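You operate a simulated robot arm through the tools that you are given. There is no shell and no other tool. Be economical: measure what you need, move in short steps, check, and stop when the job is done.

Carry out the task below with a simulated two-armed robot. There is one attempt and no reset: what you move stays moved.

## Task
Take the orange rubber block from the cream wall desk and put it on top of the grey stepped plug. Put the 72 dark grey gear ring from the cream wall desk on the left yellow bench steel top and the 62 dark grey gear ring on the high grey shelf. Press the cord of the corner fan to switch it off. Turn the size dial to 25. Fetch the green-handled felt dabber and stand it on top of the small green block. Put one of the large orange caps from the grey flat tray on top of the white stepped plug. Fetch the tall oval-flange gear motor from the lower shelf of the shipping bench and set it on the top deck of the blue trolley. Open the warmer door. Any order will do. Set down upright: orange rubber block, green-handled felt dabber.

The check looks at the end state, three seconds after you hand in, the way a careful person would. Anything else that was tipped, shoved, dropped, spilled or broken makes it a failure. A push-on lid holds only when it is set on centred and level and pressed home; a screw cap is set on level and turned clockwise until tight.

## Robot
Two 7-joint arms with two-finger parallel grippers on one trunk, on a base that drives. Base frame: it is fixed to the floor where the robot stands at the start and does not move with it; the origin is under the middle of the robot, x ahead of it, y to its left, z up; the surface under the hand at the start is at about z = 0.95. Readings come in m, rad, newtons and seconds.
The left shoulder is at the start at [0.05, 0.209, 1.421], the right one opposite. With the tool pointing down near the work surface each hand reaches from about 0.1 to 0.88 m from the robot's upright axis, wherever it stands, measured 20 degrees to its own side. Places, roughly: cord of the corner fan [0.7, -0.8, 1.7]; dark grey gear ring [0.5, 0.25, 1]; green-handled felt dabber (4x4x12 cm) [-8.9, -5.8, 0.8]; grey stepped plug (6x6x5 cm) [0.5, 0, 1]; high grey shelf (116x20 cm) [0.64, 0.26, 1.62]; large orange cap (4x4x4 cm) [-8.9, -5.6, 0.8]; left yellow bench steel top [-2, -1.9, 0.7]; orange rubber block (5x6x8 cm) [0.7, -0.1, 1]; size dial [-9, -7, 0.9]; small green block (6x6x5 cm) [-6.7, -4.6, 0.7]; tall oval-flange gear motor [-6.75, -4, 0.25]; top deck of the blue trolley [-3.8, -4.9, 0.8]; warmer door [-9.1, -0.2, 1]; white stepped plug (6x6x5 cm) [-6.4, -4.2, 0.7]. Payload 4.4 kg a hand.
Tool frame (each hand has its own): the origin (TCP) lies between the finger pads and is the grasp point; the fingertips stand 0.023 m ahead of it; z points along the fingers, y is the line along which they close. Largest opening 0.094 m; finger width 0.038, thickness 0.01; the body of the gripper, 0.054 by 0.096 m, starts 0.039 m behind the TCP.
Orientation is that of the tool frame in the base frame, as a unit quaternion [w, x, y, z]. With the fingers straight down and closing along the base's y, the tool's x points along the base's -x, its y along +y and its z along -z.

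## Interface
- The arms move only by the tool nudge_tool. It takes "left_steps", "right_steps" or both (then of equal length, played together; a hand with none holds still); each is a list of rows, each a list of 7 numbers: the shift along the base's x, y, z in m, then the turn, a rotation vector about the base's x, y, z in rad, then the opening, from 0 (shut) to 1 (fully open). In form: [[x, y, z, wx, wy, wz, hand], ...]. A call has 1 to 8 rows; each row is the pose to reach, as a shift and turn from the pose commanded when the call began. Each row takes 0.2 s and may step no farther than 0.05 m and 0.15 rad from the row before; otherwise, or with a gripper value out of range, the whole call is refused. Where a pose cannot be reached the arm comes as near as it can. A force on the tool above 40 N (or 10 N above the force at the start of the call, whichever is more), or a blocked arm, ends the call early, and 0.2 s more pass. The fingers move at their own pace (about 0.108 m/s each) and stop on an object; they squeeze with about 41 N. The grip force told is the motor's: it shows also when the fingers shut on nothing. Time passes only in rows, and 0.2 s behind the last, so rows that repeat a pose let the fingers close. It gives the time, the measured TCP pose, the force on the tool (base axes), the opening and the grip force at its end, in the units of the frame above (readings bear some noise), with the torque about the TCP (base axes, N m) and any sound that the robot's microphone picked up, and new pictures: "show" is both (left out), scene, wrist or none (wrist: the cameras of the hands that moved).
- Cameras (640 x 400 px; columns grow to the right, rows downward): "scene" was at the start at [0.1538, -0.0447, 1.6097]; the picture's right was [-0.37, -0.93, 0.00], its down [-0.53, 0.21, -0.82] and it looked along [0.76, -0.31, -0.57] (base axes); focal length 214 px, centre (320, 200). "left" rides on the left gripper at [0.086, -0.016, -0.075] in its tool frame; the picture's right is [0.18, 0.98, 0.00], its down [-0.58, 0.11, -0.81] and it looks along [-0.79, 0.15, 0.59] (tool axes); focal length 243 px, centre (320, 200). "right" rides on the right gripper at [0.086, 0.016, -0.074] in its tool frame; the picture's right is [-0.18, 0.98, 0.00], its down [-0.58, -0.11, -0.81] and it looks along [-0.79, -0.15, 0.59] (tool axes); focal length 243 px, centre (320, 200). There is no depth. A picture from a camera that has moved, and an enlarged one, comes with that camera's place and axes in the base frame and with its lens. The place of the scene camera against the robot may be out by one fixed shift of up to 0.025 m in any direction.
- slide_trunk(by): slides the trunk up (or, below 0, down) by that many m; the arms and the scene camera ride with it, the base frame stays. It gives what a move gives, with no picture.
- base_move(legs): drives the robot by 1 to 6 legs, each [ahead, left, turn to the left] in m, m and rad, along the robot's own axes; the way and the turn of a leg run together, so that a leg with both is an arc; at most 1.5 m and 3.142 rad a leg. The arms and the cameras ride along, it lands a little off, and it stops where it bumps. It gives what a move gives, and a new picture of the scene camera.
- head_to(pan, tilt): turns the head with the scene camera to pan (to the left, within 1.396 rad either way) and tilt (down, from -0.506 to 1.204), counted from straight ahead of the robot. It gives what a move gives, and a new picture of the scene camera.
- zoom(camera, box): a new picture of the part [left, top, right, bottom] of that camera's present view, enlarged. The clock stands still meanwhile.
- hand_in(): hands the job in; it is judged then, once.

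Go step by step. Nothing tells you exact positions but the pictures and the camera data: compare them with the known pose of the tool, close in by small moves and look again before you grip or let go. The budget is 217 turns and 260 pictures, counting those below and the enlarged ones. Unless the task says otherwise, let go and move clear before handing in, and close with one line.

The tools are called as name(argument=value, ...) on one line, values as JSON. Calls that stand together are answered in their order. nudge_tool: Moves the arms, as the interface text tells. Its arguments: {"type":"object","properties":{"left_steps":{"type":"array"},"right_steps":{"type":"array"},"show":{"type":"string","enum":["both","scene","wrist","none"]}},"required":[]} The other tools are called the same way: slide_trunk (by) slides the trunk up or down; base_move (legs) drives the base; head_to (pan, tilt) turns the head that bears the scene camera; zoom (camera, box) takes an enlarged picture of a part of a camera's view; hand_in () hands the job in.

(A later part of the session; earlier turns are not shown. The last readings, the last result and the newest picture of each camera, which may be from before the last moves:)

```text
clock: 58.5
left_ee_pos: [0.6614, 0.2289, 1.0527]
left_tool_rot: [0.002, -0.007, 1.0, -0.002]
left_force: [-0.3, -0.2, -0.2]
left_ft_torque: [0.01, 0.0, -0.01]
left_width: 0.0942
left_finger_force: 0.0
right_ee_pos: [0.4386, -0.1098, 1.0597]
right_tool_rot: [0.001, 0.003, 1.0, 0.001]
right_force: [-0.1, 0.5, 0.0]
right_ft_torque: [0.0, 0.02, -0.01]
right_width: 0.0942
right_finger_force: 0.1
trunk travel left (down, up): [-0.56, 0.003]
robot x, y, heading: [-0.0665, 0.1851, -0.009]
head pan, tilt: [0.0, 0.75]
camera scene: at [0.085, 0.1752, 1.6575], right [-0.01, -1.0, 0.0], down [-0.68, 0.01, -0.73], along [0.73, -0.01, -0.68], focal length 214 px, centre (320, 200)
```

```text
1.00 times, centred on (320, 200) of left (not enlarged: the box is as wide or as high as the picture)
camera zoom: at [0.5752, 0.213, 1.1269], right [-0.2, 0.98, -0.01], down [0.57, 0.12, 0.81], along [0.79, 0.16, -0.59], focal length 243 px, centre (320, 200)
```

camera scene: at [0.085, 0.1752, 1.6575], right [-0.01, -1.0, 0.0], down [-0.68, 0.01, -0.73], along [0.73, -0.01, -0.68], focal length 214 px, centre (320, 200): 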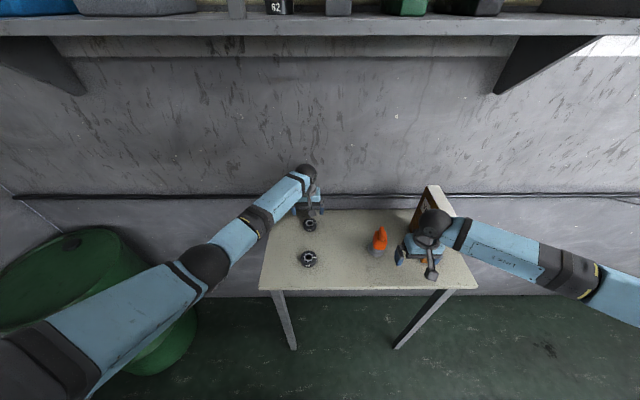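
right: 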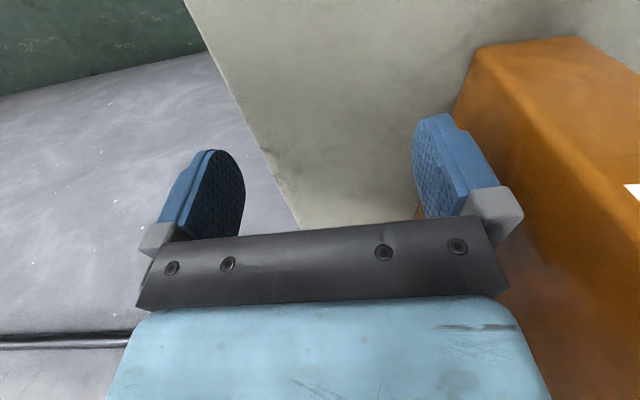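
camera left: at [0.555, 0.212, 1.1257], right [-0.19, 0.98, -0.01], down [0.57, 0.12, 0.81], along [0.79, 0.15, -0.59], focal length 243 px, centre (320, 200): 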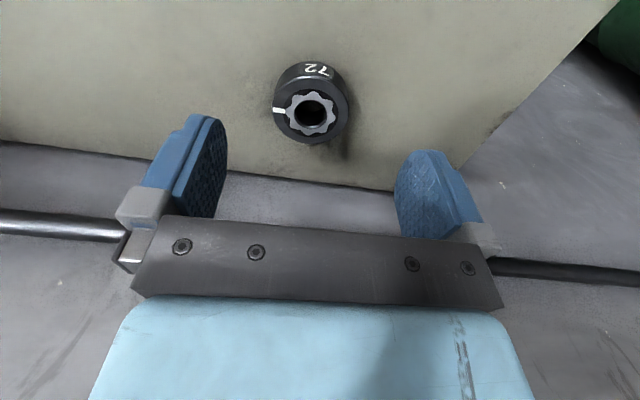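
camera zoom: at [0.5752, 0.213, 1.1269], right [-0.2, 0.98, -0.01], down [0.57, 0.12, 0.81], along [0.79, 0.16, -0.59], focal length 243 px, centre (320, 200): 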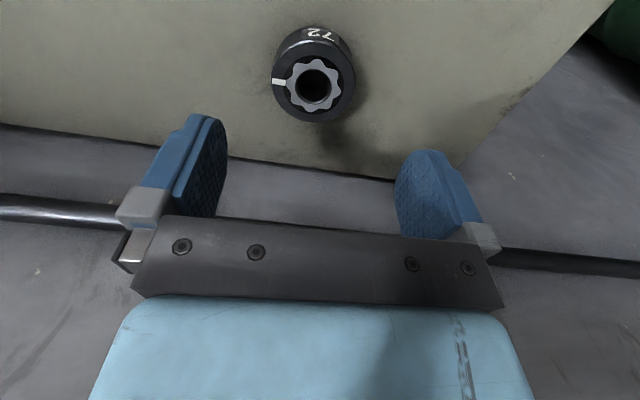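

Ring 72 is almost directly below. I correct a few mm, descend and grip.

nudge_tool(left_steps=[[-0.004, -0.005, -0.03, 0, 0, 0, 1], [-0.004, -0.005, -0.06, 0, 0, 0, 1], [-0.004, -0.005, -0.075, 0, 0, 0, 1], [-0.004, -0.005, -0.075, 0, 0, 0, 0], [-0.004, -0.005, -0.075, 0, 0, 0, 0], [-0.004, -0.005, -0.075, 0, 0, 0, 0]], show="wrist")

```text
clock: 59.9
left_ee_pos: [0.6587, 0.2243, 0.9773]
left_tool_rot: [0.003, -0.007, 1.0, -0.002]
left_force: [0.8, -0.1, 0.4]
left_ft_torque: [0.0, -0.02, -0.01]
left_width: 0.0554
left_finger_force: 40.8
right_ee_pos: [0.4399, -0.1096, 1.0599]
right_tool_rot: [0.0, 0.001, 1.0, 0.001]
right_force: [-0.4, 0.4, -0.3]
right_ft_torque: [-0.02, -0.01, 0.0]
right_width: 0.094
right_finger_force: 0.1
trunk travel left (down, up): [-0.56, 0.003]
robot x, y, heading: [-0.0665, 0.189, -0.007]
head pan, tilt: [0.0, 0.75]
camera left: at [0.573, 0.208, 1.0513], right [-0.2, 0.98, -0.01], down [0.58, 0.12, 0.81], along [0.79, 0.16, -0.59], focal length 243 px, centre (320, 200)
```

left: 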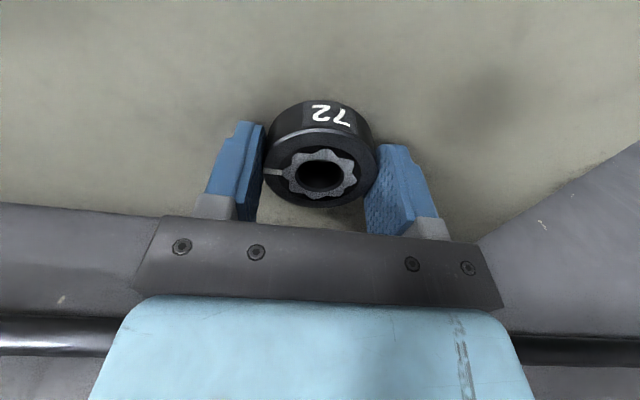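

Gripped ring 72. I lift it and retract toward the robot, also raising the right hand.

nudge_tool(left_steps=[[0, 0, 0.04, 0, 0, 0, 0], [0, 0, 0.08, 0, 0, 0, 0], [-0.03, 0, 0.11, 0, 0, 0, 0], [-0.07, 0, 0.13, 0, 0, 0, 0], [-0.11, 0, 0.15, 0, 0, 0, 0], [-0.15, 0.01, 0.17, 0, 0, 0, 0], [-0.19, 0.02, 0.18, 0, 0, 0, 0], [-0.23, 0.03, 0.18, 0, 0, 0, 0]], right_steps=[[0, 0, 0.03, 0, 0, 0, 1], [-0.02, -0.01, 0.06, 0, 0, 0, 1], [-0.04, -0.02, 0.08, 0, 0, 0, 1], [-0.06, -0.03, 0.1, 0, 0, 0, 1], [-0.06, -0.05, 0.12, 0, 0, 0, 1], [-0.06, -0.07, 0.14, 0, 0, 0, 1], [-0.06, -0.09, 0.15, 0, 0, 0, 1], [-0.06, -0.1, 0.15, 0, 0, 0, 1]], show="none")

```text
clock: 61.7
left_ee_pos: [0.4259, 0.2534, 1.1559]
left_tool_rot: [0.003, -0.006, 1.0, -0.004]
left_force: [0.8, -0.3, -3.2]
left_ft_torque: [0.01, -0.01, 0.0]
left_width: 0.0554
left_finger_force: 40.8
right_ee_pos: [0.3767, -0.2096, 1.2102]
right_tool_rot: [0.0, 0.003, 1.0, 0.0]
right_force: [0.1, 0.3, 0.3]
right_ft_torque: [0.01, 0.02, -0.02]
right_width: 0.094
right_finger_force: 0.1
trunk travel left (down, up): [-0.56, 0.003]
robot x, y, heading: [-0.0693, 0.1868, -0.01]
head pan, tilt: [0.0, 0.75]
```

Next the fan. I back off and drive right so the right arm faces the cord, then look.

base_move(legs=[[-0.1, 0, 0], [0, -0.8, 0]])

head_to(pan=-0.25, tilt=-0.05)

zoom(camera="scene", box=[220, 80, 420, 280])

```text
clock: 69.8
left_ee_pos: [0.3303, -0.5209, 1.1555]
left_tool_rot: [0.003, -0.019, 1.0, -0.002]
left_force: [0.7, 0.4, -2.9]
left_ft_torque: [-0.01, 0.01, 0.04]
left_width: 0.0554
left_finger_force: 41.1
right_ee_pos: [0.2932, -0.9846, 1.2098]
right_tool_rot: [0.0, -0.01, 1.0, 0.001]
right_force: [0.5, 0.5, -0.5]
right_ft_torque: [0.02, 0.01, -0.02]
right_width: 0.0941
right_finger_force: 0.1
trunk travel left (down, up): [-0.56, 0.003]
robot x, y, heading: [-0.1643, -0.5965, 0.019]
head pan, tilt: [0.0, 0.75]
camera scene: at [-0.0084, -0.6075, 1.6572], right [0.02, -1.0, 0.0], down [-0.68, -0.01, -0.73], along [0.73, 0.01, -0.68], focal length 214 px, centre (320, 200)
```

scene: 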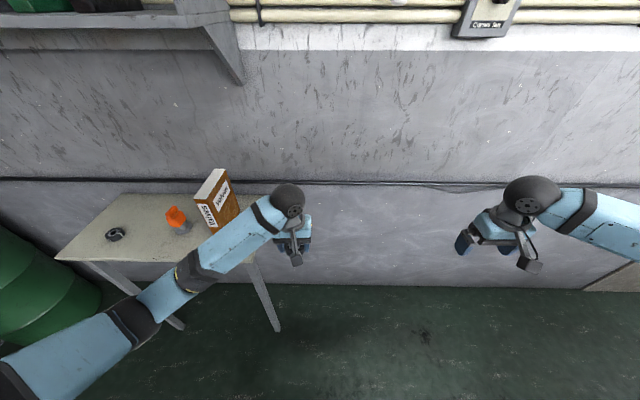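

```text
clock: 70.9
left_ee_pos: [0.3304, -0.5203, 1.1547]
left_tool_rot: [0.003, -0.021, 1.0, -0.003]
left_force: [0.5, 0.2, -3.2]
left_ft_torque: [0.0, 0.01, 0.02]
left_width: 0.0556
left_finger_force: 40.8
right_ee_pos: [0.2934, -0.9848, 1.21]
right_tool_rot: [0.0, -0.009, 1.0, 0.001]
right_force: [0.7, 0.2, 0.0]
right_ft_torque: [0.05, -0.01, -0.03]
right_width: 0.0937
right_finger_force: 0.0
trunk travel left (down, up): [-0.56, 0.003]
robot x, y, heading: [-0.1662, -0.5992, 0.018]
head pan, tilt: [-0.25, -0.051]
camera scene: at [-0.005, -0.6294, 1.7298], right [-0.23, -0.97, 0.0], down [0.05, -0.01, -1.0], along [0.97, -0.23, 0.05], focal length 214 px, centre (320, 200)
```

scene: 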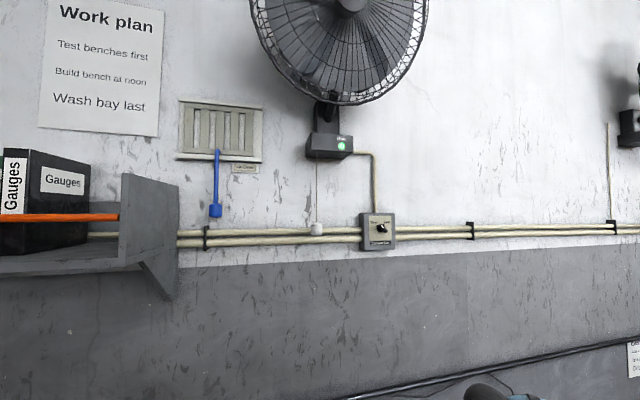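

```text
2.00 times, centred on (320, 180) of scene
camera zoom: at [-0.005, -0.6294, 1.7298], right [-0.23, -0.97, 0.0], down [0.05, -0.01, -1.0], along [0.97, -0.23, 0.05], focal length 429 px, centre (320, 240)
```

zoom: 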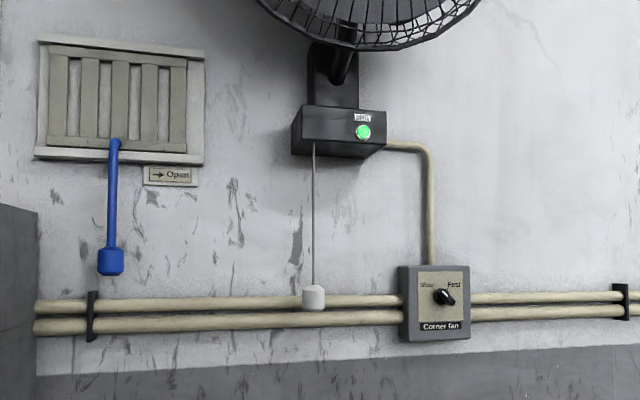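

The cord's white weight is at about (0.69,-0.784,1.668). I raise the right hand and pitch it to point forward to grip the weight from the front.

nudge_tool(right_steps=[[0, 0.02, 0.045, 0, -0.14, 0, 1], [0, 0.04, 0.09, 0, -0.28, 0, 1], [0, 0.06, 0.135, 0, -0.42, 0, 1], [0, 0.08, 0.18, 0, -0.56, 0, 1], [0, 0.1, 0.225, 0, -0.7, 0, 1], [0, 0.12, 0.27, 0, -0.84, 0, 1], [0, 0.14, 0.315, 0, -0.98, 0, 1], [0, 0.16, 0.36, 0, -1.12, 0, 1]], show="none")

```text
clock: 72.7
left_ee_pos: [0.3296, -0.5194, 1.1548]
left_tool_rot: [0.003, -0.019, 1.0, -0.003]
left_force: [0.0, -0.5, -3.4]
left_ft_torque: [-0.05, -0.01, -0.01]
left_width: 0.0555
left_finger_force: 40.3
right_ee_pos: [0.2893, -0.8228, 1.5703]
right_tool_rot: [0.532, -0.009, 0.847, -0.005]
right_force: [-0.5, -0.9, -0.2]
right_ft_torque: [-0.04, -0.03, -0.03]
right_width: 0.0941
right_finger_force: 0.2
trunk travel left (down, up): [-0.56, 0.003]
robot x, y, heading: [-0.1606, -0.5989, 0.016]
head pan, tilt: [-0.25, -0.051]
```

nudge_tool(right_steps=[[0.02, 0.01, 0.03, 0, -0.14, 0, 1], [0.05, 0.02, 0.06, 0, -0.28, 0, 1], [0.08, 0.03, 0.08, 0, -0.4, 0, 1], [0.12, 0.039, 0.095, 0, -0.45, 0, 1], [0.165, 0.039, 0.1, 0, -0.45, 0, 1]], show="both")

```text
clock: 73.9
left_ee_pos: [0.3318, -0.5194, 1.1547]
left_tool_rot: [0.001, -0.02, 1.0, -0.003]
left_force: [0.7, 0.0, -4.4]
left_ft_torque: [0.0, 0.02, 0.01]
left_width: 0.0553
left_finger_force: 40.6
right_ee_pos: [0.4613, -0.7836, 1.6689]
right_tool_rot: [0.707, -0.008, 0.708, -0.006]
right_force: [0.3, 0.0, 0.4]
right_ft_torque: [-0.01, 0.0, 0.03]
right_width: 0.0939
right_finger_force: 0.0
trunk travel left (down, up): [-0.56, 0.003]
robot x, y, heading: [-0.1649, -0.5981, 0.014]
head pan, tilt: [-0.25, -0.051]
camera scene: at [-0.003, -0.6291, 1.7296], right [-0.23, -0.97, 0.0], down [0.05, -0.01, -1.0], along [0.97, -0.23, 0.05], focal length 214 px, centre (320, 200)
camera right: at [0.3869, -0.7695, 1.5838], right [0.0, 0.99, 0.16], down [-0.81, -0.1, 0.58], along [0.59, -0.13, 0.79], focal length 243 px, centre (320, 200)
```

scene: 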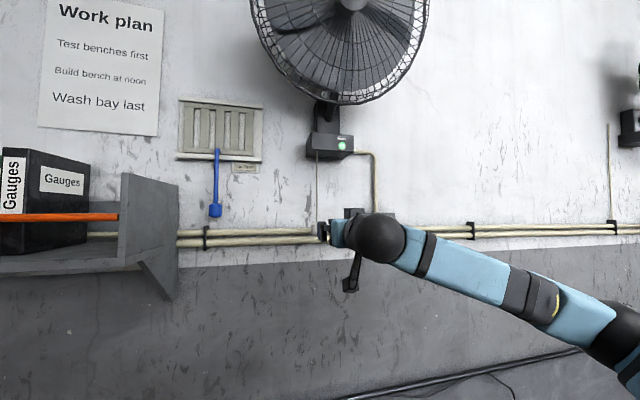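
right: 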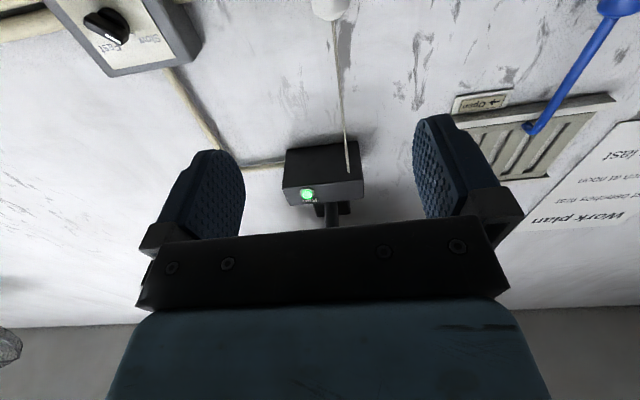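

The weight is at y≈-0.774. I move in closer with the fingers partly closed and check.

nudge_tool(right_steps=[[0.04, 0.008, -0.004, 0, 0, 0, 0.8], [0.08, 0.008, -0.008, 0, 0, 0, 0.7], [0.12, 0.008, -0.008, 0, 0, 0, 0.7], [0.15, 0.008, -0.008, 0, 0, 0, 0.7]], show="both")

zoom(camera="scene", box=[270, 120, 430, 280])

```text
clock: 74.9
left_ee_pos: [0.3319, -0.52, 1.1549]
left_tool_rot: [0.001, -0.02, 1.0, -0.002]
left_force: [0.5, 1.1, -3.7]
left_ft_torque: [0.0, 0.01, 0.01]
left_width: 0.0555
left_finger_force: 40.7
right_ee_pos: [0.6104, -0.7774, 1.6606]
right_tool_rot: [0.706, -0.008, 0.708, -0.007]
right_force: [-0.1, -0.5, -0.3]
right_ft_torque: [-0.03, 0.0, -0.03]
right_width: 0.066
right_finger_force: 0.0
trunk travel left (down, up): [-0.56, 0.003]
robot x, y, heading: [-0.163, -0.5988, 0.014]
head pan, tilt: [-0.25, -0.051]
camera scene: at [-0.0035, -0.6284, 1.7297], right [-0.23, -0.97, 0.0], down [0.05, -0.01, -1.0], along [0.97, -0.23, 0.05], focal length 214 px, centre (320, 200)
camera right: at [0.5348, -0.762, 1.5747], right [0.0, 0.99, 0.16], down [-0.8, -0.1, 0.59], along [0.59, -0.13, 0.79], focal length 243 px, centre (320, 200)
```

scene: 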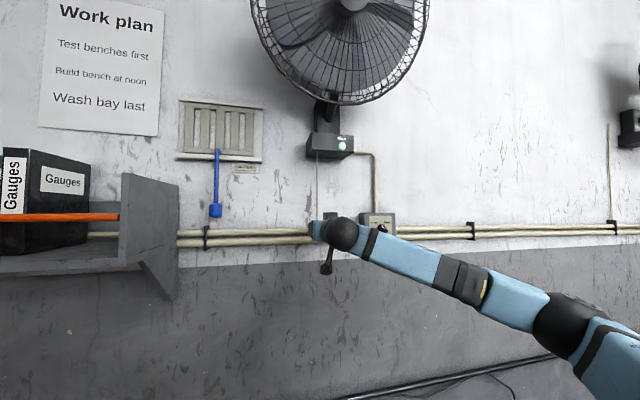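
right: 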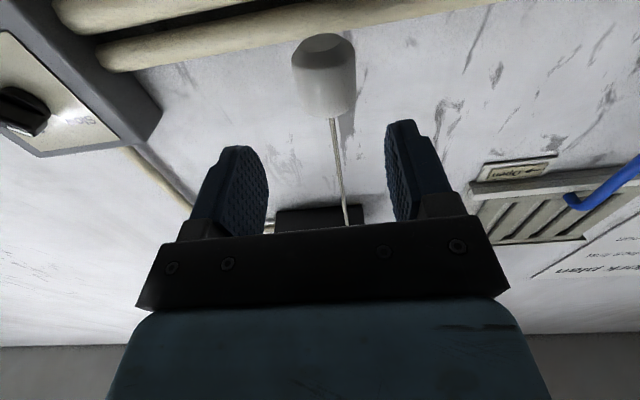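

```text
2.50 times, centred on (350, 200) of scene
camera zoom: at [-0.0035, -0.6284, 1.7297], right [-0.23, -0.97, 0.0], down [0.05, -0.01, -1.0], along [0.97, -0.23, 0.05], focal length 536 px, centre (245, 200)
```

zoom: 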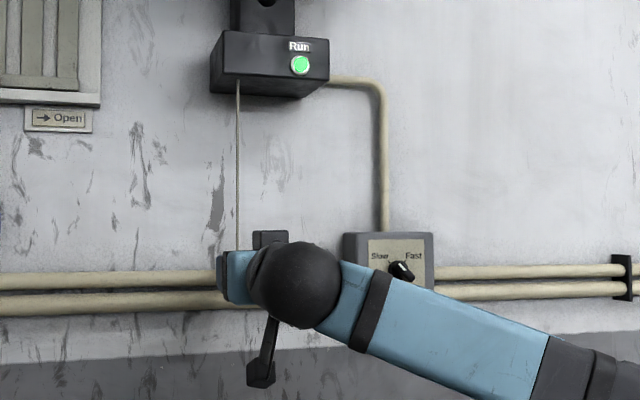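

The weight spans z 1.63–1.67. I advance around it and close.

nudge_tool(right_steps=[[0.03, 0.005, -0.009, 0, 0, 0, 0.7], [0.06, 0.005, -0.009, 0, 0, 0, 0.7], [0.074, 0.005, -0.009, 0, 0, 0, 0.7], [0.074, 0.005, -0.009, 0, 0, 0, 0], [0.074, 0.005, -0.009, 0, 0, 0, 0], [0.074, 0.005, -0.009, 0, 0, 0, 0]], show="wrist")

```text
clock: 76.3
left_ee_pos: [0.3297, -0.5192, 1.1538]
left_tool_rot: [0.003, -0.019, 1.0, -0.003]
left_force: [-0.2, -0.1, -2.9]
left_ft_torque: [-0.04, 0.01, 0.0]
left_width: 0.0554
left_finger_force: 40.6
right_ee_pos: [0.6823, -0.7706, 1.652]
right_tool_rot: [0.707, -0.009, 0.708, -0.006]
right_force: [-0.3, 5.0, -0.6]
right_ft_torque: [1.97, 0.1, 0.13]
right_width: 0.0369
right_finger_force: 44.9
trunk travel left (down, up): [-0.56, 0.003]
robot x, y, heading: [-0.1621, -0.5998, 0.019]
head pan, tilt: [-0.25, -0.051]
camera right: at [0.6073, -0.7567, 1.5667], right [0.0, 0.99, 0.17], down [-0.81, -0.1, 0.58], along [0.59, -0.13, 0.79], focal length 243 px, centre (320, 200)
```

right: 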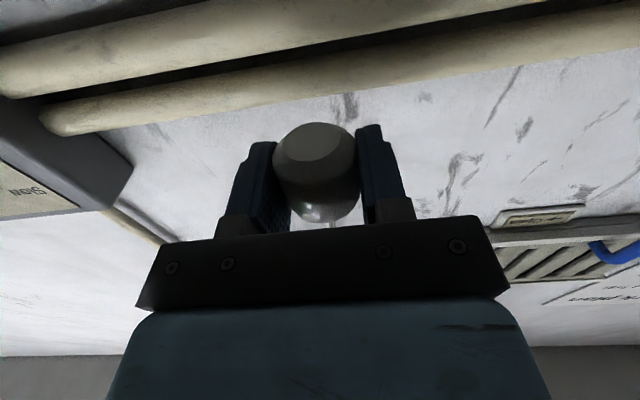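

Weight gripped. I pull it gently down and listen.

nudge_tool(right_steps=[[0, 0, -0.008, 0, 0, 0, 0], [0, 0, -0.016, 0, 0, 0, 0], [0, 0, -0.024, 0, 0, 0, 0]], show="none")

zoom(camera="scene", box=[270, 100, 430, 240])

```text
clock: 77.1
left_ee_pos: [0.3312, -0.5186, 1.1553]
left_tool_rot: [0.003, -0.019, 1.0, -0.003]
left_force: [0.2, 0.4, -2.8]
left_ft_torque: [0.03, 0.02, 0.01]
left_width: 0.0552
left_finger_force: 41.0
right_ee_pos: [0.6818, -0.7705, 1.6284]
right_tool_rot: [0.707, -0.007, 0.707, -0.007]
right_force: [2.8, 6.2, 4.2]
right_ft_torque: [1.63, 0.04, -0.03]
right_width: 0.0371
right_finger_force: 44.9
trunk travel left (down, up): [-0.56, 0.003]
robot x, y, heading: [-0.1636, -0.5979, 0.02]
head pan, tilt: [-0.25, -0.051]
```

```text
2.86 times, centred on (350, 170) of scene
camera zoom: at [-0.005, -0.6279, 1.7299], right [-0.23, -0.97, 0.0], down [0.05, -0.01, -1.0], along [0.97, -0.23, 0.05], focal length 613 px, centre (234, 286)
```

zoom: 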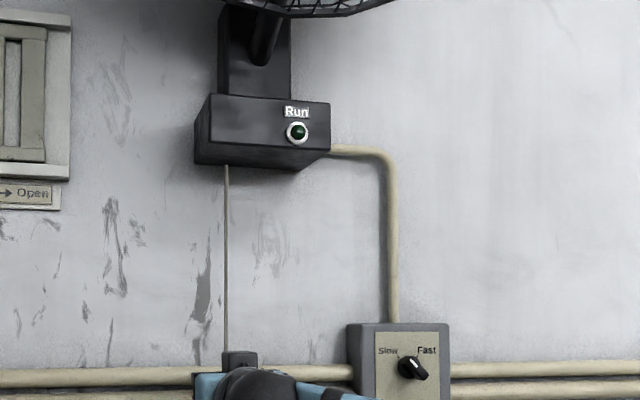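

The Run light is out: the fan is off. I let the cord back up, open and withdraw.

nudge_tool(right_steps=[[0, 0, 0.012, 0, 0, 0, 0], [0, 0, 0.023, 0, 0, 0, 0], [0, 0, 0.023, 0, 0, 0, 0.7], [0, 0, 0.023, 0, 0, 0, 0.8], [-0.04, 0, 0.023, 0, 0, 0, 0.8], [-0.08, 0, 0.023, 0, 0, 0, 0.8], [-0.12, 0, 0.023, 0, 0, 0, 0.8], [-0.165, 0, 0.023, 0, 0, 0, 0.8]], show="scene")

zoom(camera="scene", box=[270, 100, 430, 280])

```text
clock: 78.9
left_ee_pos: [0.329, -0.5206, 1.157]
left_tool_rot: [0.004, -0.02, 1.0, -0.004]
left_force: [-0.5, -0.9, -2.9]
left_ft_torque: [0.0, 0.01, 0.01]
left_width: 0.0555
left_finger_force: 41.3
right_ee_pos: [0.5129, -0.7731, 1.6546]
right_tool_rot: [0.707, -0.008, 0.707, -0.005]
right_force: [-0.9, -0.3, -0.4]
right_ft_torque: [0.03, -0.03, 0.03]
right_width: 0.0753
right_finger_force: 0.0
trunk travel left (down, up): [-0.56, 0.003]
robot x, y, heading: [-0.1622, -0.6019, 0.018]
head pan, tilt: [-0.25, -0.051]
camera scene: at [-0.0077, -0.6305, 1.7302], right [-0.23, -0.97, 0.0], down [0.05, -0.01, -1.0], along [0.97, -0.23, 0.05], focal length 214 px, centre (320, 200)
```

scene: 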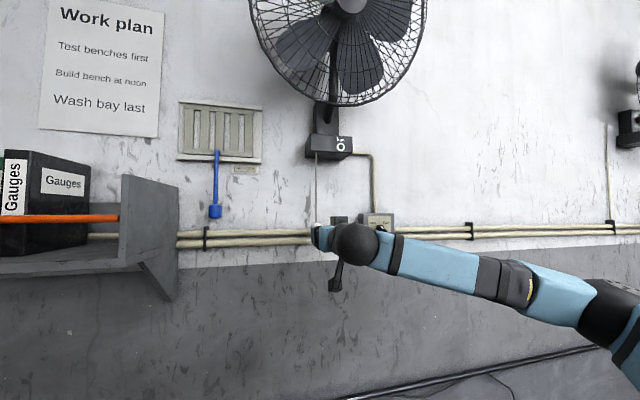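

```text
2.22 times, centred on (350, 190) of scene
camera zoom: at [-0.0077, -0.6305, 1.7302], right [-0.23, -0.97, 0.0], down [0.05, -0.01, -1.0], along [0.97, -0.23, 0.05], focal length 477 px, centre (253, 222)
```

zoom: 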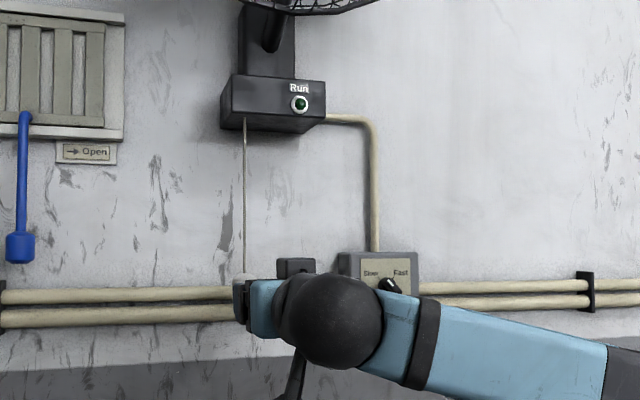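

Fan blades have stopped. I bring the right hand back and turn it fingers-down.

nudge_tool(right_steps=[[-0.04, 0, 0, 0, 0.1, 0, 0.8], [-0.085, 0, -0.01, 0, 0.24, 0, 0.8], [-0.12, 0, -0.04, 0, 0.38, 0, 0.8], [-0.15, -0.01, -0.075, 0, 0.52, 0, 0.8], [-0.17, -0.02, -0.115, 0, 0.66, 0, 0.8], [-0.19, -0.03, -0.155, 0, 0.8, 0, 0.8], [-0.2, -0.04, -0.2, 0, 0.94, 0, 0.8], [-0.2, -0.04, -0.245, 0, 1.08, 0, 0.8]], show="none")

nudge_tool(right_steps=[[0, 0, -0.045, 0, 0.14, 0, 0.8], [0, 0, -0.09, 0, 0.28, 0, 0.8], [0, 0, -0.135, 0, 0.42, 0, 0.8], [0, 0, -0.18, 0, 0.49, 0, 0.8], [0, 0, -0.2, 0, 0.49, 0, 0.8]], show="none")

head_to(pan=-1.39, tilt=0.25)

```text
clock: 80.7
left_ee_pos: [0.3324, -0.5214, 1.1548]
left_tool_rot: [0.002, -0.019, 1.0, -0.003]
left_force: [0.0, -0.5, -3.2]
left_ft_torque: [0.01, 0.04, -0.06]
left_width: 0.0551
left_finger_force: 40.6
right_ee_pos: [0.3173, -0.8105, 1.4055]
right_tool_rot: [0.24, -0.01, 0.971, -0.002]
right_force: [0.8, -0.3, -0.2]
right_ft_torque: [0.0, 0.03, -0.02]
right_width: 0.0753
right_finger_force: 0.0
trunk travel left (down, up): [-0.56, 0.003]
robot x, y, heading: [-0.1614, -0.5981, 0.015]
head pan, tilt: [-0.25, -0.051]
```

```text
clock: 81.9
left_ee_pos: [0.3312, -0.5212, 1.1551]
left_tool_rot: [0.002, -0.019, 1.0, -0.002]
left_force: [0.5, -0.2, -3.2]
left_ft_torque: [0.01, 0.01, 0.04]
left_width: 0.0554
left_finger_force: 41.3
right_ee_pos: [0.3173, -0.8123, 1.2083]
right_tool_rot: [-0.001, -0.009, 1.0, 0.002]
right_force: [0.0, 0.6, 1.1]
right_ft_torque: [0.01, 0.01, 0.01]
right_width: 0.0751
right_finger_force: 0.1
trunk travel left (down, up): [-0.56, 0.003]
robot x, y, heading: [-0.1615, -0.5974, 0.021]
head pan, tilt: [-0.25, -0.051]
```

```text
clock: 83.2
left_ee_pos: [0.3303, -0.5195, 1.1541]
left_tool_rot: [0.002, -0.019, 1.0, -0.003]
left_force: [1.1, 0.5, -3.5]
left_ft_torque: [0.0, -0.03, 0.01]
left_width: 0.0554
left_finger_force: 41.8
right_ee_pos: [0.3172, -0.8119, 1.2088]
right_tool_rot: [-0.001, -0.01, 1.0, 0.001]
right_force: [-0.1, 0.7, -0.1]
right_ft_torque: [-0.05, 0.01, 0.0]
right_width: 0.0753
right_finger_force: 0.0
trunk travel left (down, up): [-0.56, 0.003]
robot x, y, heading: [-0.16, -0.6004, 0.017]
head pan, tilt: [-1.389, 0.25]
camera scene: at [-0.0727, -0.7006, 1.7024], right [-0.98, -0.2, 0.0], down [-0.05, 0.24, -0.97], along [0.19, -0.95, -0.25], focal length 214 px, centre (320, 200)
```

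scene: 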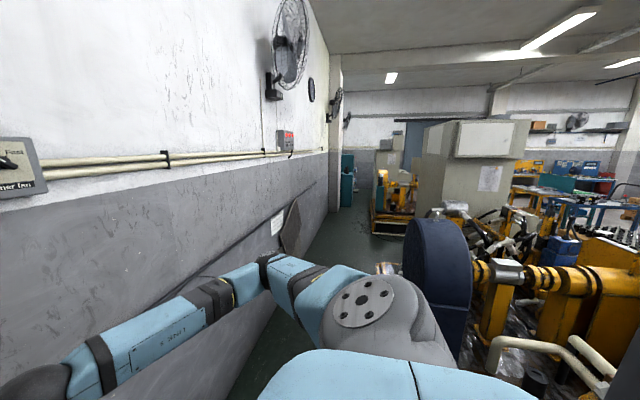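

I see a corridor with machinery about 1.7 m away. I turn right on the spot to face the room and look.

base_move(legs=[[0, 0, -1.57]])

head_to(pan=-1.0, tilt=0.45)

```text
clock: 87.5
left_ee_pos: [-0.0909, -1.0927, 1.1557]
left_tool_rot: [-0.001, 0.698, 0.716, -0.004]
left_force: [-0.2, -0.5, -3.1]
left_ft_torque: [0.03, 0.02, -0.01]
left_width: 0.0556
left_finger_force: 41.2
right_ee_pos: [-0.3836, -1.0773, 1.2075]
right_tool_rot: [0.001, 0.704, 0.71, 0.001]
right_force: [-0.1, 0.0, 1.1]
right_ft_torque: [-0.01, -0.02, -0.01]
right_width: 0.075
right_finger_force: 0.0
trunk travel left (down, up): [-0.56, 0.003]
robot x, y, heading: [-0.1638, -0.6008, -1.57]
head pan, tilt: [-1.389, 0.25]
camera scene: at [-0.2502, -0.6954, 1.7024], right [-0.19, 0.98, 0.0], down [0.24, 0.05, -0.97], along [-0.95, -0.18, -0.25], focal length 214 px, centre (320, 200)
```

scene: 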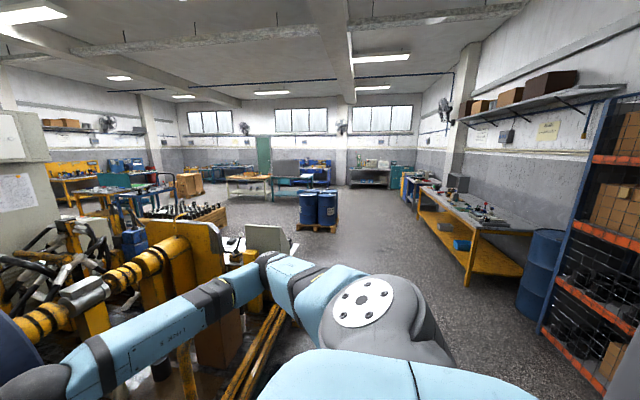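

```text
clock: 88.3
left_ee_pos: [-0.0909, -1.0936, 1.1546]
left_tool_rot: [0.0, 0.698, 0.716, -0.004]
left_force: [-0.3, 0.0, -3.3]
left_ft_torque: [0.04, -0.03, 0.02]
left_width: 0.055
left_finger_force: 41.1
right_ee_pos: [-0.3836, -1.0764, 1.2099]
right_tool_rot: [0.001, 0.705, 0.709, 0.001]
right_force: [-0.4, 0.2, -1.0]
right_ft_torque: [0.01, -0.05, -0.01]
right_width: 0.0751
right_finger_force: 0.1
trunk travel left (down, up): [-0.56, 0.003]
robot x, y, heading: [-0.1632, -0.5959, -1.564]
head pan, tilt: [-1.0, 0.45]
camera scene: at [-0.2357, -0.728, 1.6837], right [-0.54, 0.84, 0.0], down [0.36, 0.24, -0.9], along [-0.76, -0.49, -0.43], focal length 214 px, centre (320, 200)
```

scene: 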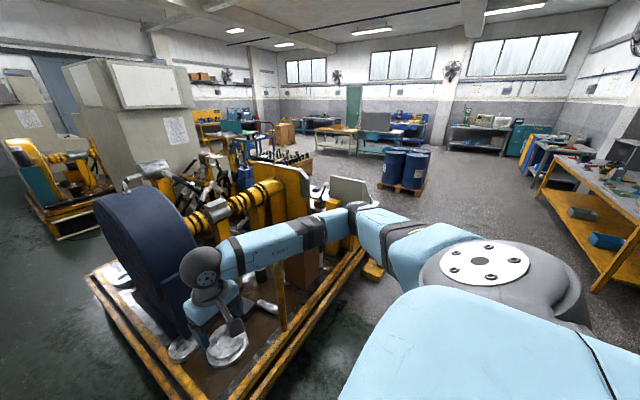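

I enlarge where the left yellow bench should be (near the picture centre).

zoom(camera="scene", box=[200, 120, 440, 290])

```text
2.35 times, centred on (320, 205) of scene
camera zoom: at [-0.2357, -0.728, 1.6837], right [-0.54, 0.84, 0.0], down [0.36, 0.24, -0.9], along [-0.76, -0.49, -0.43], focal length 505 px, centre (320, 188)
```

zoom: 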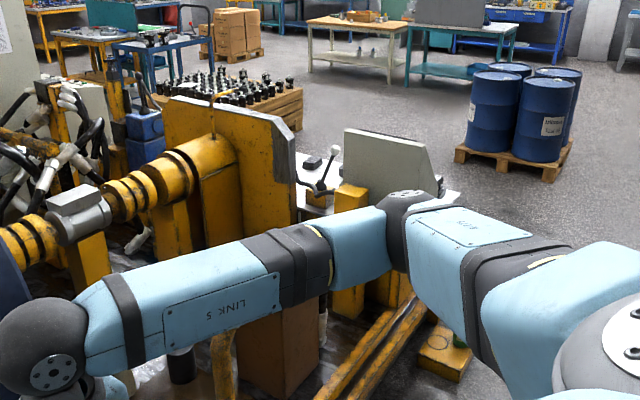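

The left yellow bench's white steel top is beyond the pallet edge (y≈-1.45). I drive sideways along the free floor to x≈-1.9.

base_move(legs=[[0, -0.9, 0], [0, -0.85, 0]])

head_to(pan=0.0, tilt=0.6)

```text
clock: 104.1
left_ee_pos: [-1.8467, -1.1054, 1.1556]
left_tool_rot: [0.0, 0.701, 0.713, -0.003]
left_force: [-0.3, -0.4, -3.9]
left_ft_torque: [0.03, -0.04, 0.02]
left_width: 0.0554
left_finger_force: 40.6
right_ee_pos: [-2.1374, -1.0869, 1.2086]
right_tool_rot: [0.0, 0.707, 0.707, 0.001]
right_force: [-0.8, 0.6, 0.4]
right_ft_torque: [0.0, -0.01, 0.0]
right_width: 0.0751
right_finger_force: 0.1
trunk travel left (down, up): [-0.56, 0.003]
robot x, y, heading: [-1.9126, -0.6098, -1.568]
head pan, tilt: [-1.0, 0.45]
camera scene: at [-1.988, -0.7385, 1.6837], right [-0.54, 0.84, 0.0], down [0.37, 0.23, -0.9], along [-0.76, -0.48, -0.44], focal length 214 px, centre (320, 200)
```

scene: 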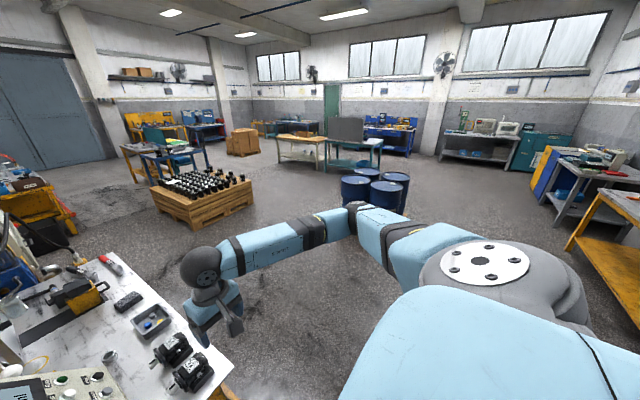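

```text
clock: 105.3
left_ee_pos: [-1.8481, -1.1052, 1.1557]
left_tool_rot: [0.001, 0.701, 0.713, -0.004]
left_force: [-0.9, 0.9, -3.5]
left_ft_torque: [0.03, 0.0, -0.03]
left_width: 0.0555
left_finger_force: 40.6
right_ee_pos: [-2.1381, -1.0872, 1.2091]
right_tool_rot: [-0.001, 0.707, 0.707, 0.001]
right_force: [-1.3, 0.2, -0.8]
right_ft_torque: [-0.02, -0.02, 0.01]
right_width: 0.0753
right_finger_force: 0.1
trunk travel left (down, up): [-0.56, 0.003]
robot x, y, heading: [-1.917, -0.608, -1.575]
head pan, tilt: [0.0, 0.6]
camera scene: at [-1.9111, -0.7775, 1.6701], right [-1.0, 0.0, 0.0], down [0.0, 0.57, -0.82], along [0.0, -0.82, -0.57], focal length 214 px, centre (320, 200)
```

scene: 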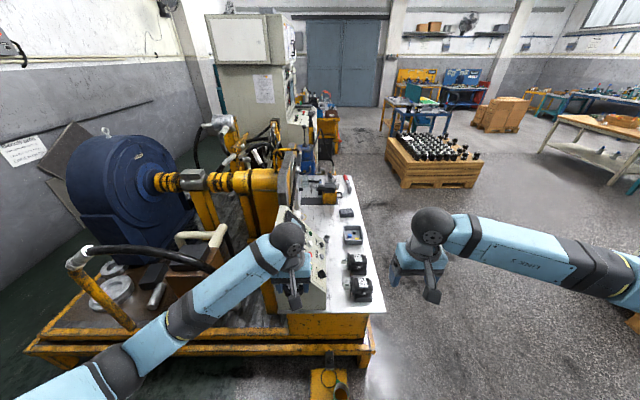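

I now see the white steel top with motors, a tray and a vise. I enlarge it for a free spot.

zoom(camera="scene", box=[270, 160, 400, 330])

```text
2.35 times, centred on (335, 245) of scene
camera zoom: at [-1.9111, -0.7775, 1.6701], right [-1.0, 0.0, 0.0], down [0.0, 0.57, -0.82], along [0.0, -0.82, -0.57], focal length 505 px, centre (285, 94)
```

zoom: 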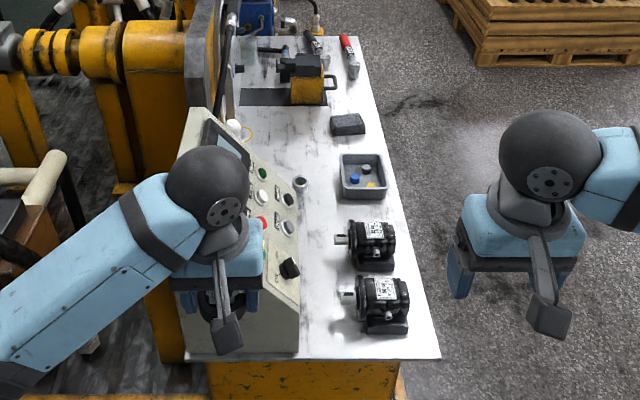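

A free spot is at about (-2.0,-1.9) between vise, eraser and tray. I drive round to the open-floor side of the bench and face it.

base_move(legs=[[0, -0.95, 0], [1.29, 0, 0], [0, 0, 1.57]])

slide_trunk(by=-0.25)

head_to(pan=0.05, tilt=0.7)

```text
clock: 123.9
left_ee_pos: [-2.3721, -1.8169, 1.1549]
left_tool_rot: [0.003, -0.01, 1.0, -0.002]
left_force: [-0.8, -0.2, -3.0]
left_ft_torque: [0.01, 0.02, 0.01]
left_width: 0.0552
left_finger_force: 41.1
right_ee_pos: [-2.3896, -2.1084, 1.2081]
right_tool_rot: [0.0, -0.001, 1.0, 0.001]
right_force: [-0.2, -0.3, 0.7]
right_ft_torque: [-0.02, -0.01, 0.0]
right_width: 0.0752
right_finger_force: 0.0
trunk travel left (down, up): [-0.56, 0.003]
robot x, y, heading: [-2.866, -1.8871, -0.001]
head pan, tilt: [0.0, 0.6]
camera scene: at [-2.7068, -1.8977, 1.6701], right [0.0, -1.0, 0.0], down [-0.57, 0.0, -0.82], along [0.82, 0.0, -0.57], focal length 214 px, centre (320, 200)
```

scene: 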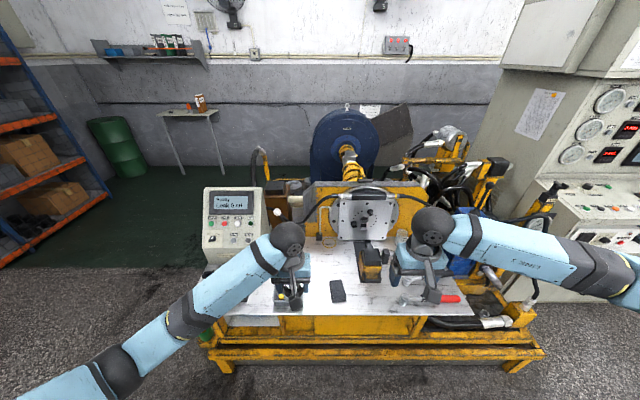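

```text
clock: 126.5
left_ee_pos: [-2.3731, -1.8166, 0.9044]
left_tool_rot: [0.002, -0.011, 1.0, -0.003]
left_force: [-0.4, 0.1, -3.5]
left_ft_torque: [0.01, -0.02, 0.02]
left_width: 0.0553
left_finger_force: 40.4
right_ee_pos: [-2.39, -2.1069, 0.9592]
right_tool_rot: [-0.001, -0.001, 1.0, 0.001]
right_force: [-0.4, 0.0, 0.2]
right_ft_torque: [-0.01, -0.03, 0.02]
right_width: 0.0751
right_finger_force: 0.0
trunk travel left (down, up): [-0.31, 0.253]
robot x, y, heading: [-2.8669, -1.8839, -0.001]
head pan, tilt: [0.0, 0.6]
```

```text
clock: 127.1
left_ee_pos: [-2.3719, -1.8158, 0.9058]
left_tool_rot: [0.003, -0.01, 1.0, -0.003]
left_force: [-0.8, -0.6, -3.2]
left_ft_torque: [0.02, 0.01, -0.01]
left_width: 0.0554
left_finger_force: 40.9
right_ee_pos: [-2.3898, -2.1081, 0.9578]
right_tool_rot: [0.001, -0.001, 1.0, 0.002]
right_force: [-0.4, 0.2, -0.1]
right_ft_torque: [0.01, 0.0, -0.02]
right_width: 0.0749
right_finger_force: 0.0
trunk travel left (down, up): [-0.31, 0.253]
robot x, y, heading: [-2.8689, -1.8869, 0.003]
head pan, tilt: [0.051, 0.7]
camera scene: at [-2.7104, -1.8933, 1.4115], right [0.05, -1.0, 0.0], down [-0.64, -0.03, -0.77], along [0.76, 0.04, -0.64], focal length 214 px, centre (320, 200)
```

scene: 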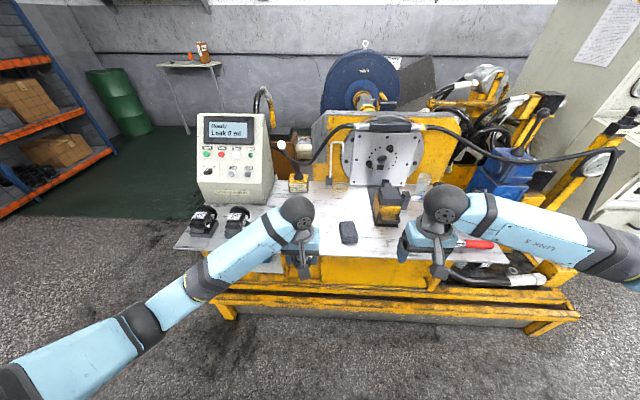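

Free white area confirmed around (-2.0,-1.9). I drive 0.18 m forward and move the left hand over it.

base_move(legs=[[0.18, 0, 0]])

nudge_tool(left_steps=[[0.04, -0.02, 0, 0, 0, 0, 0], [0.08, -0.04, -0.01, 0, 0, 0, 0], [0.12, -0.06, -0.02, 0, 0, 0, 0], [0.16, -0.07, -0.04, 0, 0, 0, 0], [0.18, -0.07, -0.08, 0, 0, 0, 0]], show="both")

```text
clock: 128.6
left_ee_pos: [-2.1912, -1.8166, 0.9055]
left_tool_rot: [0.002, -0.009, 1.0, -0.002]
left_force: [0.0, -0.2, -2.6]
left_ft_torque: [0.01, 0.05, -0.02]
left_width: 0.0556
left_finger_force: 40.9
right_ee_pos: [-2.2095, -2.1083, 0.9588]
right_tool_rot: [-0.001, 0.0, 1.0, 0.001]
right_force: [-0.4, -0.4, -0.4]
right_ft_torque: [0.02, 0.01, -0.01]
right_width: 0.0753
right_finger_force: 0.0
trunk travel left (down, up): [-0.31, 0.253]
robot x, y, heading: [-2.6911, -1.8855, 0.002]
head pan, tilt: [0.051, 0.7]
camera scene: at [-2.5298, -1.8936, 1.4114], right [0.05, -1.0, 0.0], down [-0.64, -0.03, -0.76], along [0.76, 0.04, -0.64], focal length 214 px, centre (320, 200)
```

scene: 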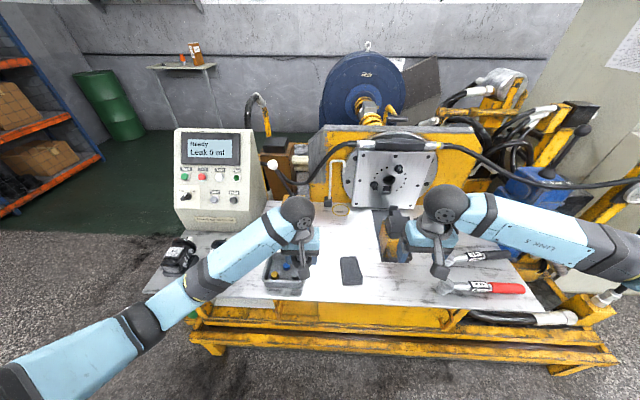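

```text
clock: 129.8
left_ee_pos: [-2.0117, -1.8874, 0.8227]
left_tool_rot: [0.002, -0.01, 1.0, -0.002]
left_force: [-0.1, 0.7, -4.0]
left_ft_torque: [0.03, -0.01, 0.0]
left_width: 0.0553
left_finger_force: 41.0
right_ee_pos: [-2.2114, -2.1083, 0.958]
right_tool_rot: [-0.001, 0.0, 1.0, 0.0]
right_force: [-0.1, -0.2, -0.3]
right_ft_torque: [0.0, -0.02, 0.02]
right_width: 0.075
right_finger_force: 0.0
trunk travel left (down, up): [-0.31, 0.253]
robot x, y, heading: [-2.6857, -1.8854, -0.001]
head pan, tilt: [0.051, 0.7]
camera scene: at [-2.5299, -1.8937, 1.4114], right [0.05, -1.0, 0.0], down [-0.64, -0.03, -0.76], along [0.76, 0.04, -0.64], focal length 214 px, centre (320, 200)
camera left: at [-2.0976, -1.9037, 0.8977], right [-0.2, 0.98, -0.01], down [0.58, 0.12, 0.81], along [0.79, 0.16, -0.59], focal length 243 px, centre (320, 200)
```

scene: 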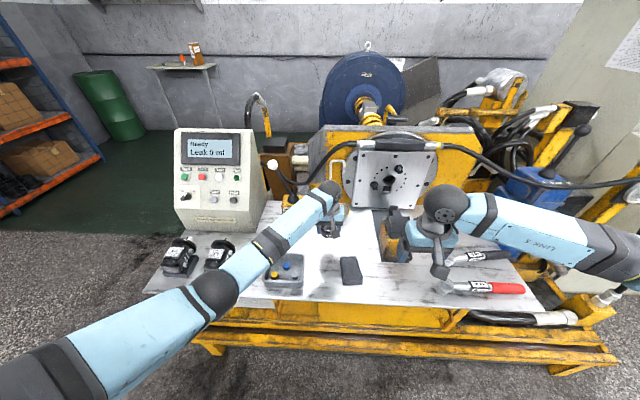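
left: 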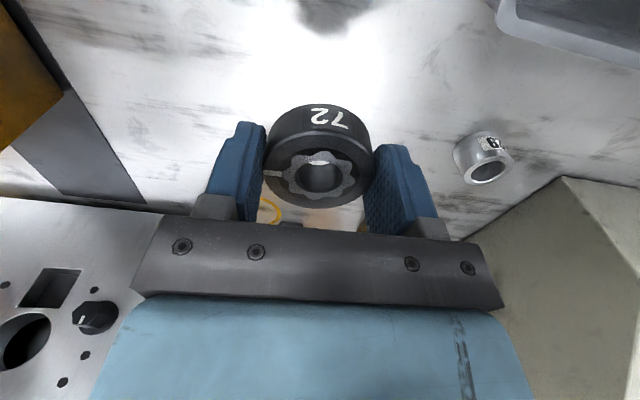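

Clear below. I descend toward the steel top.

nudge_tool(left_steps=[[0, 0, -0.025, 0, 0, 0, 0], [0, 0, -0.045, 0, 0, 0, 0], [0, 0, -0.055, 0, 0, 0, 0], [0, 0, -0.063, 0, 0, 0, 0], [0, 0, -0.07, 0, 0, 0, 0]], show="both")

```text
clock: 131.0
left_ee_pos: [-2.012, -1.8873, 0.7551]
left_tool_rot: [0.002, -0.009, 1.0, -0.001]
left_force: [0.1, 0.3, -2.5]
left_ft_torque: [0.03, 0.0, 0.0]
left_width: 0.0552
left_finger_force: 40.8
right_ee_pos: [-2.211, -2.1084, 0.9591]
right_tool_rot: [0.0, 0.0, 1.0, 0.001]
right_force: [-0.5, -1.0, 0.6]
right_ft_torque: [-0.01, 0.01, -0.02]
right_width: 0.0753
right_finger_force: 0.1
trunk travel left (down, up): [-0.31, 0.253]
robot x, y, heading: [-2.6866, -1.8835, -0.002]
head pan, tilt: [0.051, 0.7]
camera scene: at [-2.5304, -1.8937, 1.4115], right [0.05, -1.0, 0.0], down [-0.64, -0.03, -0.76], along [0.76, 0.04, -0.64], focal length 214 px, centre (320, 200)
camera left: at [-2.0986, -1.9037, 0.8299], right [-0.2, 0.98, -0.01], down [0.58, 0.12, 0.81], along [0.79, 0.16, -0.59], focal length 243 px, centre (320, 200)
```

scene: 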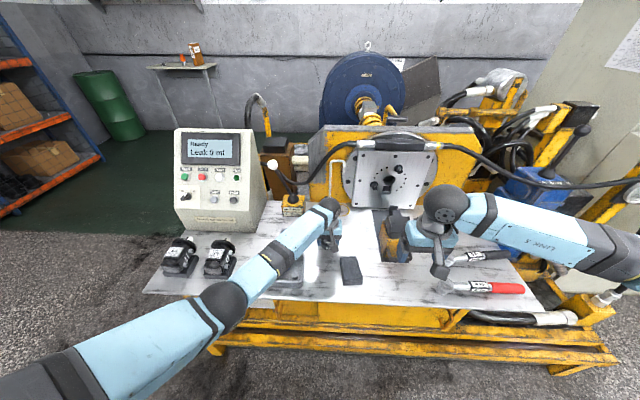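
left: 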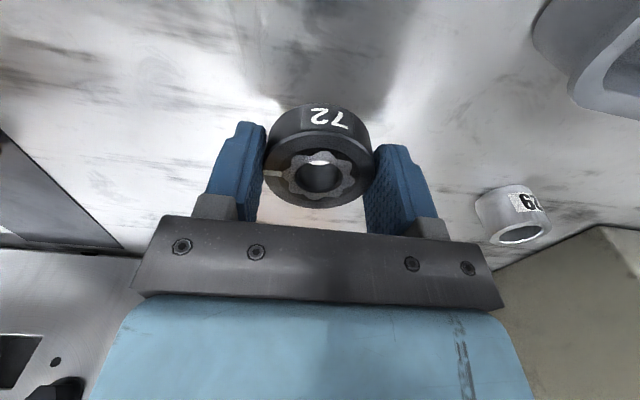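

nudge_tool(left_steps=[[0, 0, -0.006, 0, 0, 0, 0], [0, 0, -0.012, 0, 0, 0, 0], [0, 0, -0.016, 0, 0, 0, 0], [0, 0, -0.02, 0, 0, 0, 0], [0, 0, -0.022, 0, 0, 0, 0]], show="wrist")

```text
clock: 132.2
left_ee_pos: [-2.0111, -1.8873, 0.7329]
left_tool_rot: [0.002, -0.009, 1.0, -0.003]
left_force: [-1.3, 0.6, -2.0]
left_ft_torque: [0.02, 0.01, 0.02]
left_width: 0.0555
left_finger_force: 41.3
right_ee_pos: [-2.211, -2.1086, 0.9591]
right_tool_rot: [0.0, -0.001, 1.0, 0.0]
right_force: [-1.4, -0.6, -0.1]
right_ft_torque: [0.0, 0.02, 0.01]
right_width: 0.0749
right_finger_force: 0.1
trunk travel left (down, up): [-0.31, 0.253]
robot x, y, heading: [-2.6864, -1.8884, -0.002]
head pan, tilt: [0.051, 0.7]
camera left: at [-2.098, -1.9038, 0.8072], right [-0.2, 0.98, -0.01], down [0.58, 0.12, 0.81], along [0.79, 0.16, -0.59], focal length 243 px, centre (320, 200)
```

left: 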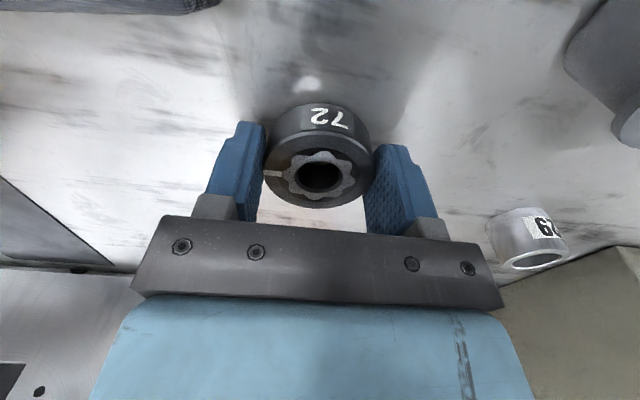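

nudge_tool(left_steps=[[0, 0, -0.002, 0, 0, 0, 0], [0, 0, -0.004, 0, 0, 0, 0], [0, 0, -0.006, 0, 0, 0, 0]], show="none")

```text
clock: 133.0
left_ee_pos: [-2.012, -1.8876, 0.7284]
left_tool_rot: [0.004, -0.009, 1.0, -0.003]
left_force: [-0.1, 1.1, 4.7]
left_ft_torque: [0.19, 0.16, 0.0]
left_width: 0.0552
left_finger_force: 41.1
right_ee_pos: [-2.2099, -2.1091, 0.9593]
right_tool_rot: [0.0, 0.0, 1.0, 0.0]
right_force: [-0.6, 0.2, 0.0]
right_ft_torque: [-0.01, 0.02, -0.02]
right_width: 0.0754
right_finger_force: 0.1
trunk travel left (down, up): [-0.31, 0.253]
robot x, y, heading: [-2.6833, -1.8844, -0.0]
head pan, tilt: [0.051, 0.7]
```

Contact. I open and rise straight up.

nudge_tool(left_steps=[[0, 0, 0, 0, 0, 0, 0.75], [0, 0, 0, 0, 0, 0, 0.75], [0, 0, 0, 0, 0, 0, 0.75], [0, 0, 0.03, 0, 0, 0, 0.75], [0, 0, 0.07, 0, 0, 0, 0.75], [0, 0, 0.11, 0, 0, 0, 0.75], [0, 0, 0.15, 0, 0, 0, 0.75], [-0.03, 0.01, 0.18, 0, 0, 0, 0.75]], show="wrist")

```text
clock: 134.8
left_ee_pos: [-2.0417, -1.8791, 0.9094]
left_tool_rot: [0.002, -0.01, 1.0, -0.002]
left_force: [-0.9, -0.3, -0.7]
left_ft_torque: [0.0, -0.05, 0.01]
left_width: 0.0705
left_finger_force: 0.1
right_ee_pos: [-2.2114, -2.1087, 0.9597]
right_tool_rot: [0.001, 0.0, 1.0, 0.001]
right_force: [-0.8, 0.4, -0.2]
right_ft_torque: [0.0, -0.05, 0.0]
right_width: 0.0753
right_finger_force: 0.1
trunk travel left (down, up): [-0.31, 0.253]
robot x, y, heading: [-2.6874, -1.8826, 0.003]
head pan, tilt: [0.051, 0.7]
camera left: at [-2.1281, -1.8951, 0.9832], right [-0.2, 0.98, -0.01], down [0.57, 0.12, 0.81], along [0.79, 0.16, -0.59], focal length 243 px, centre (320, 200)
```

left: 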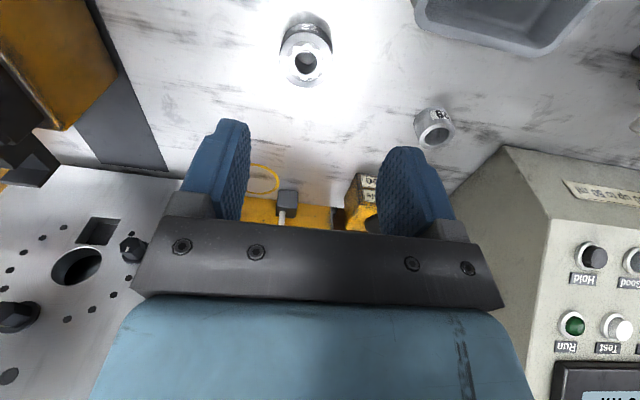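

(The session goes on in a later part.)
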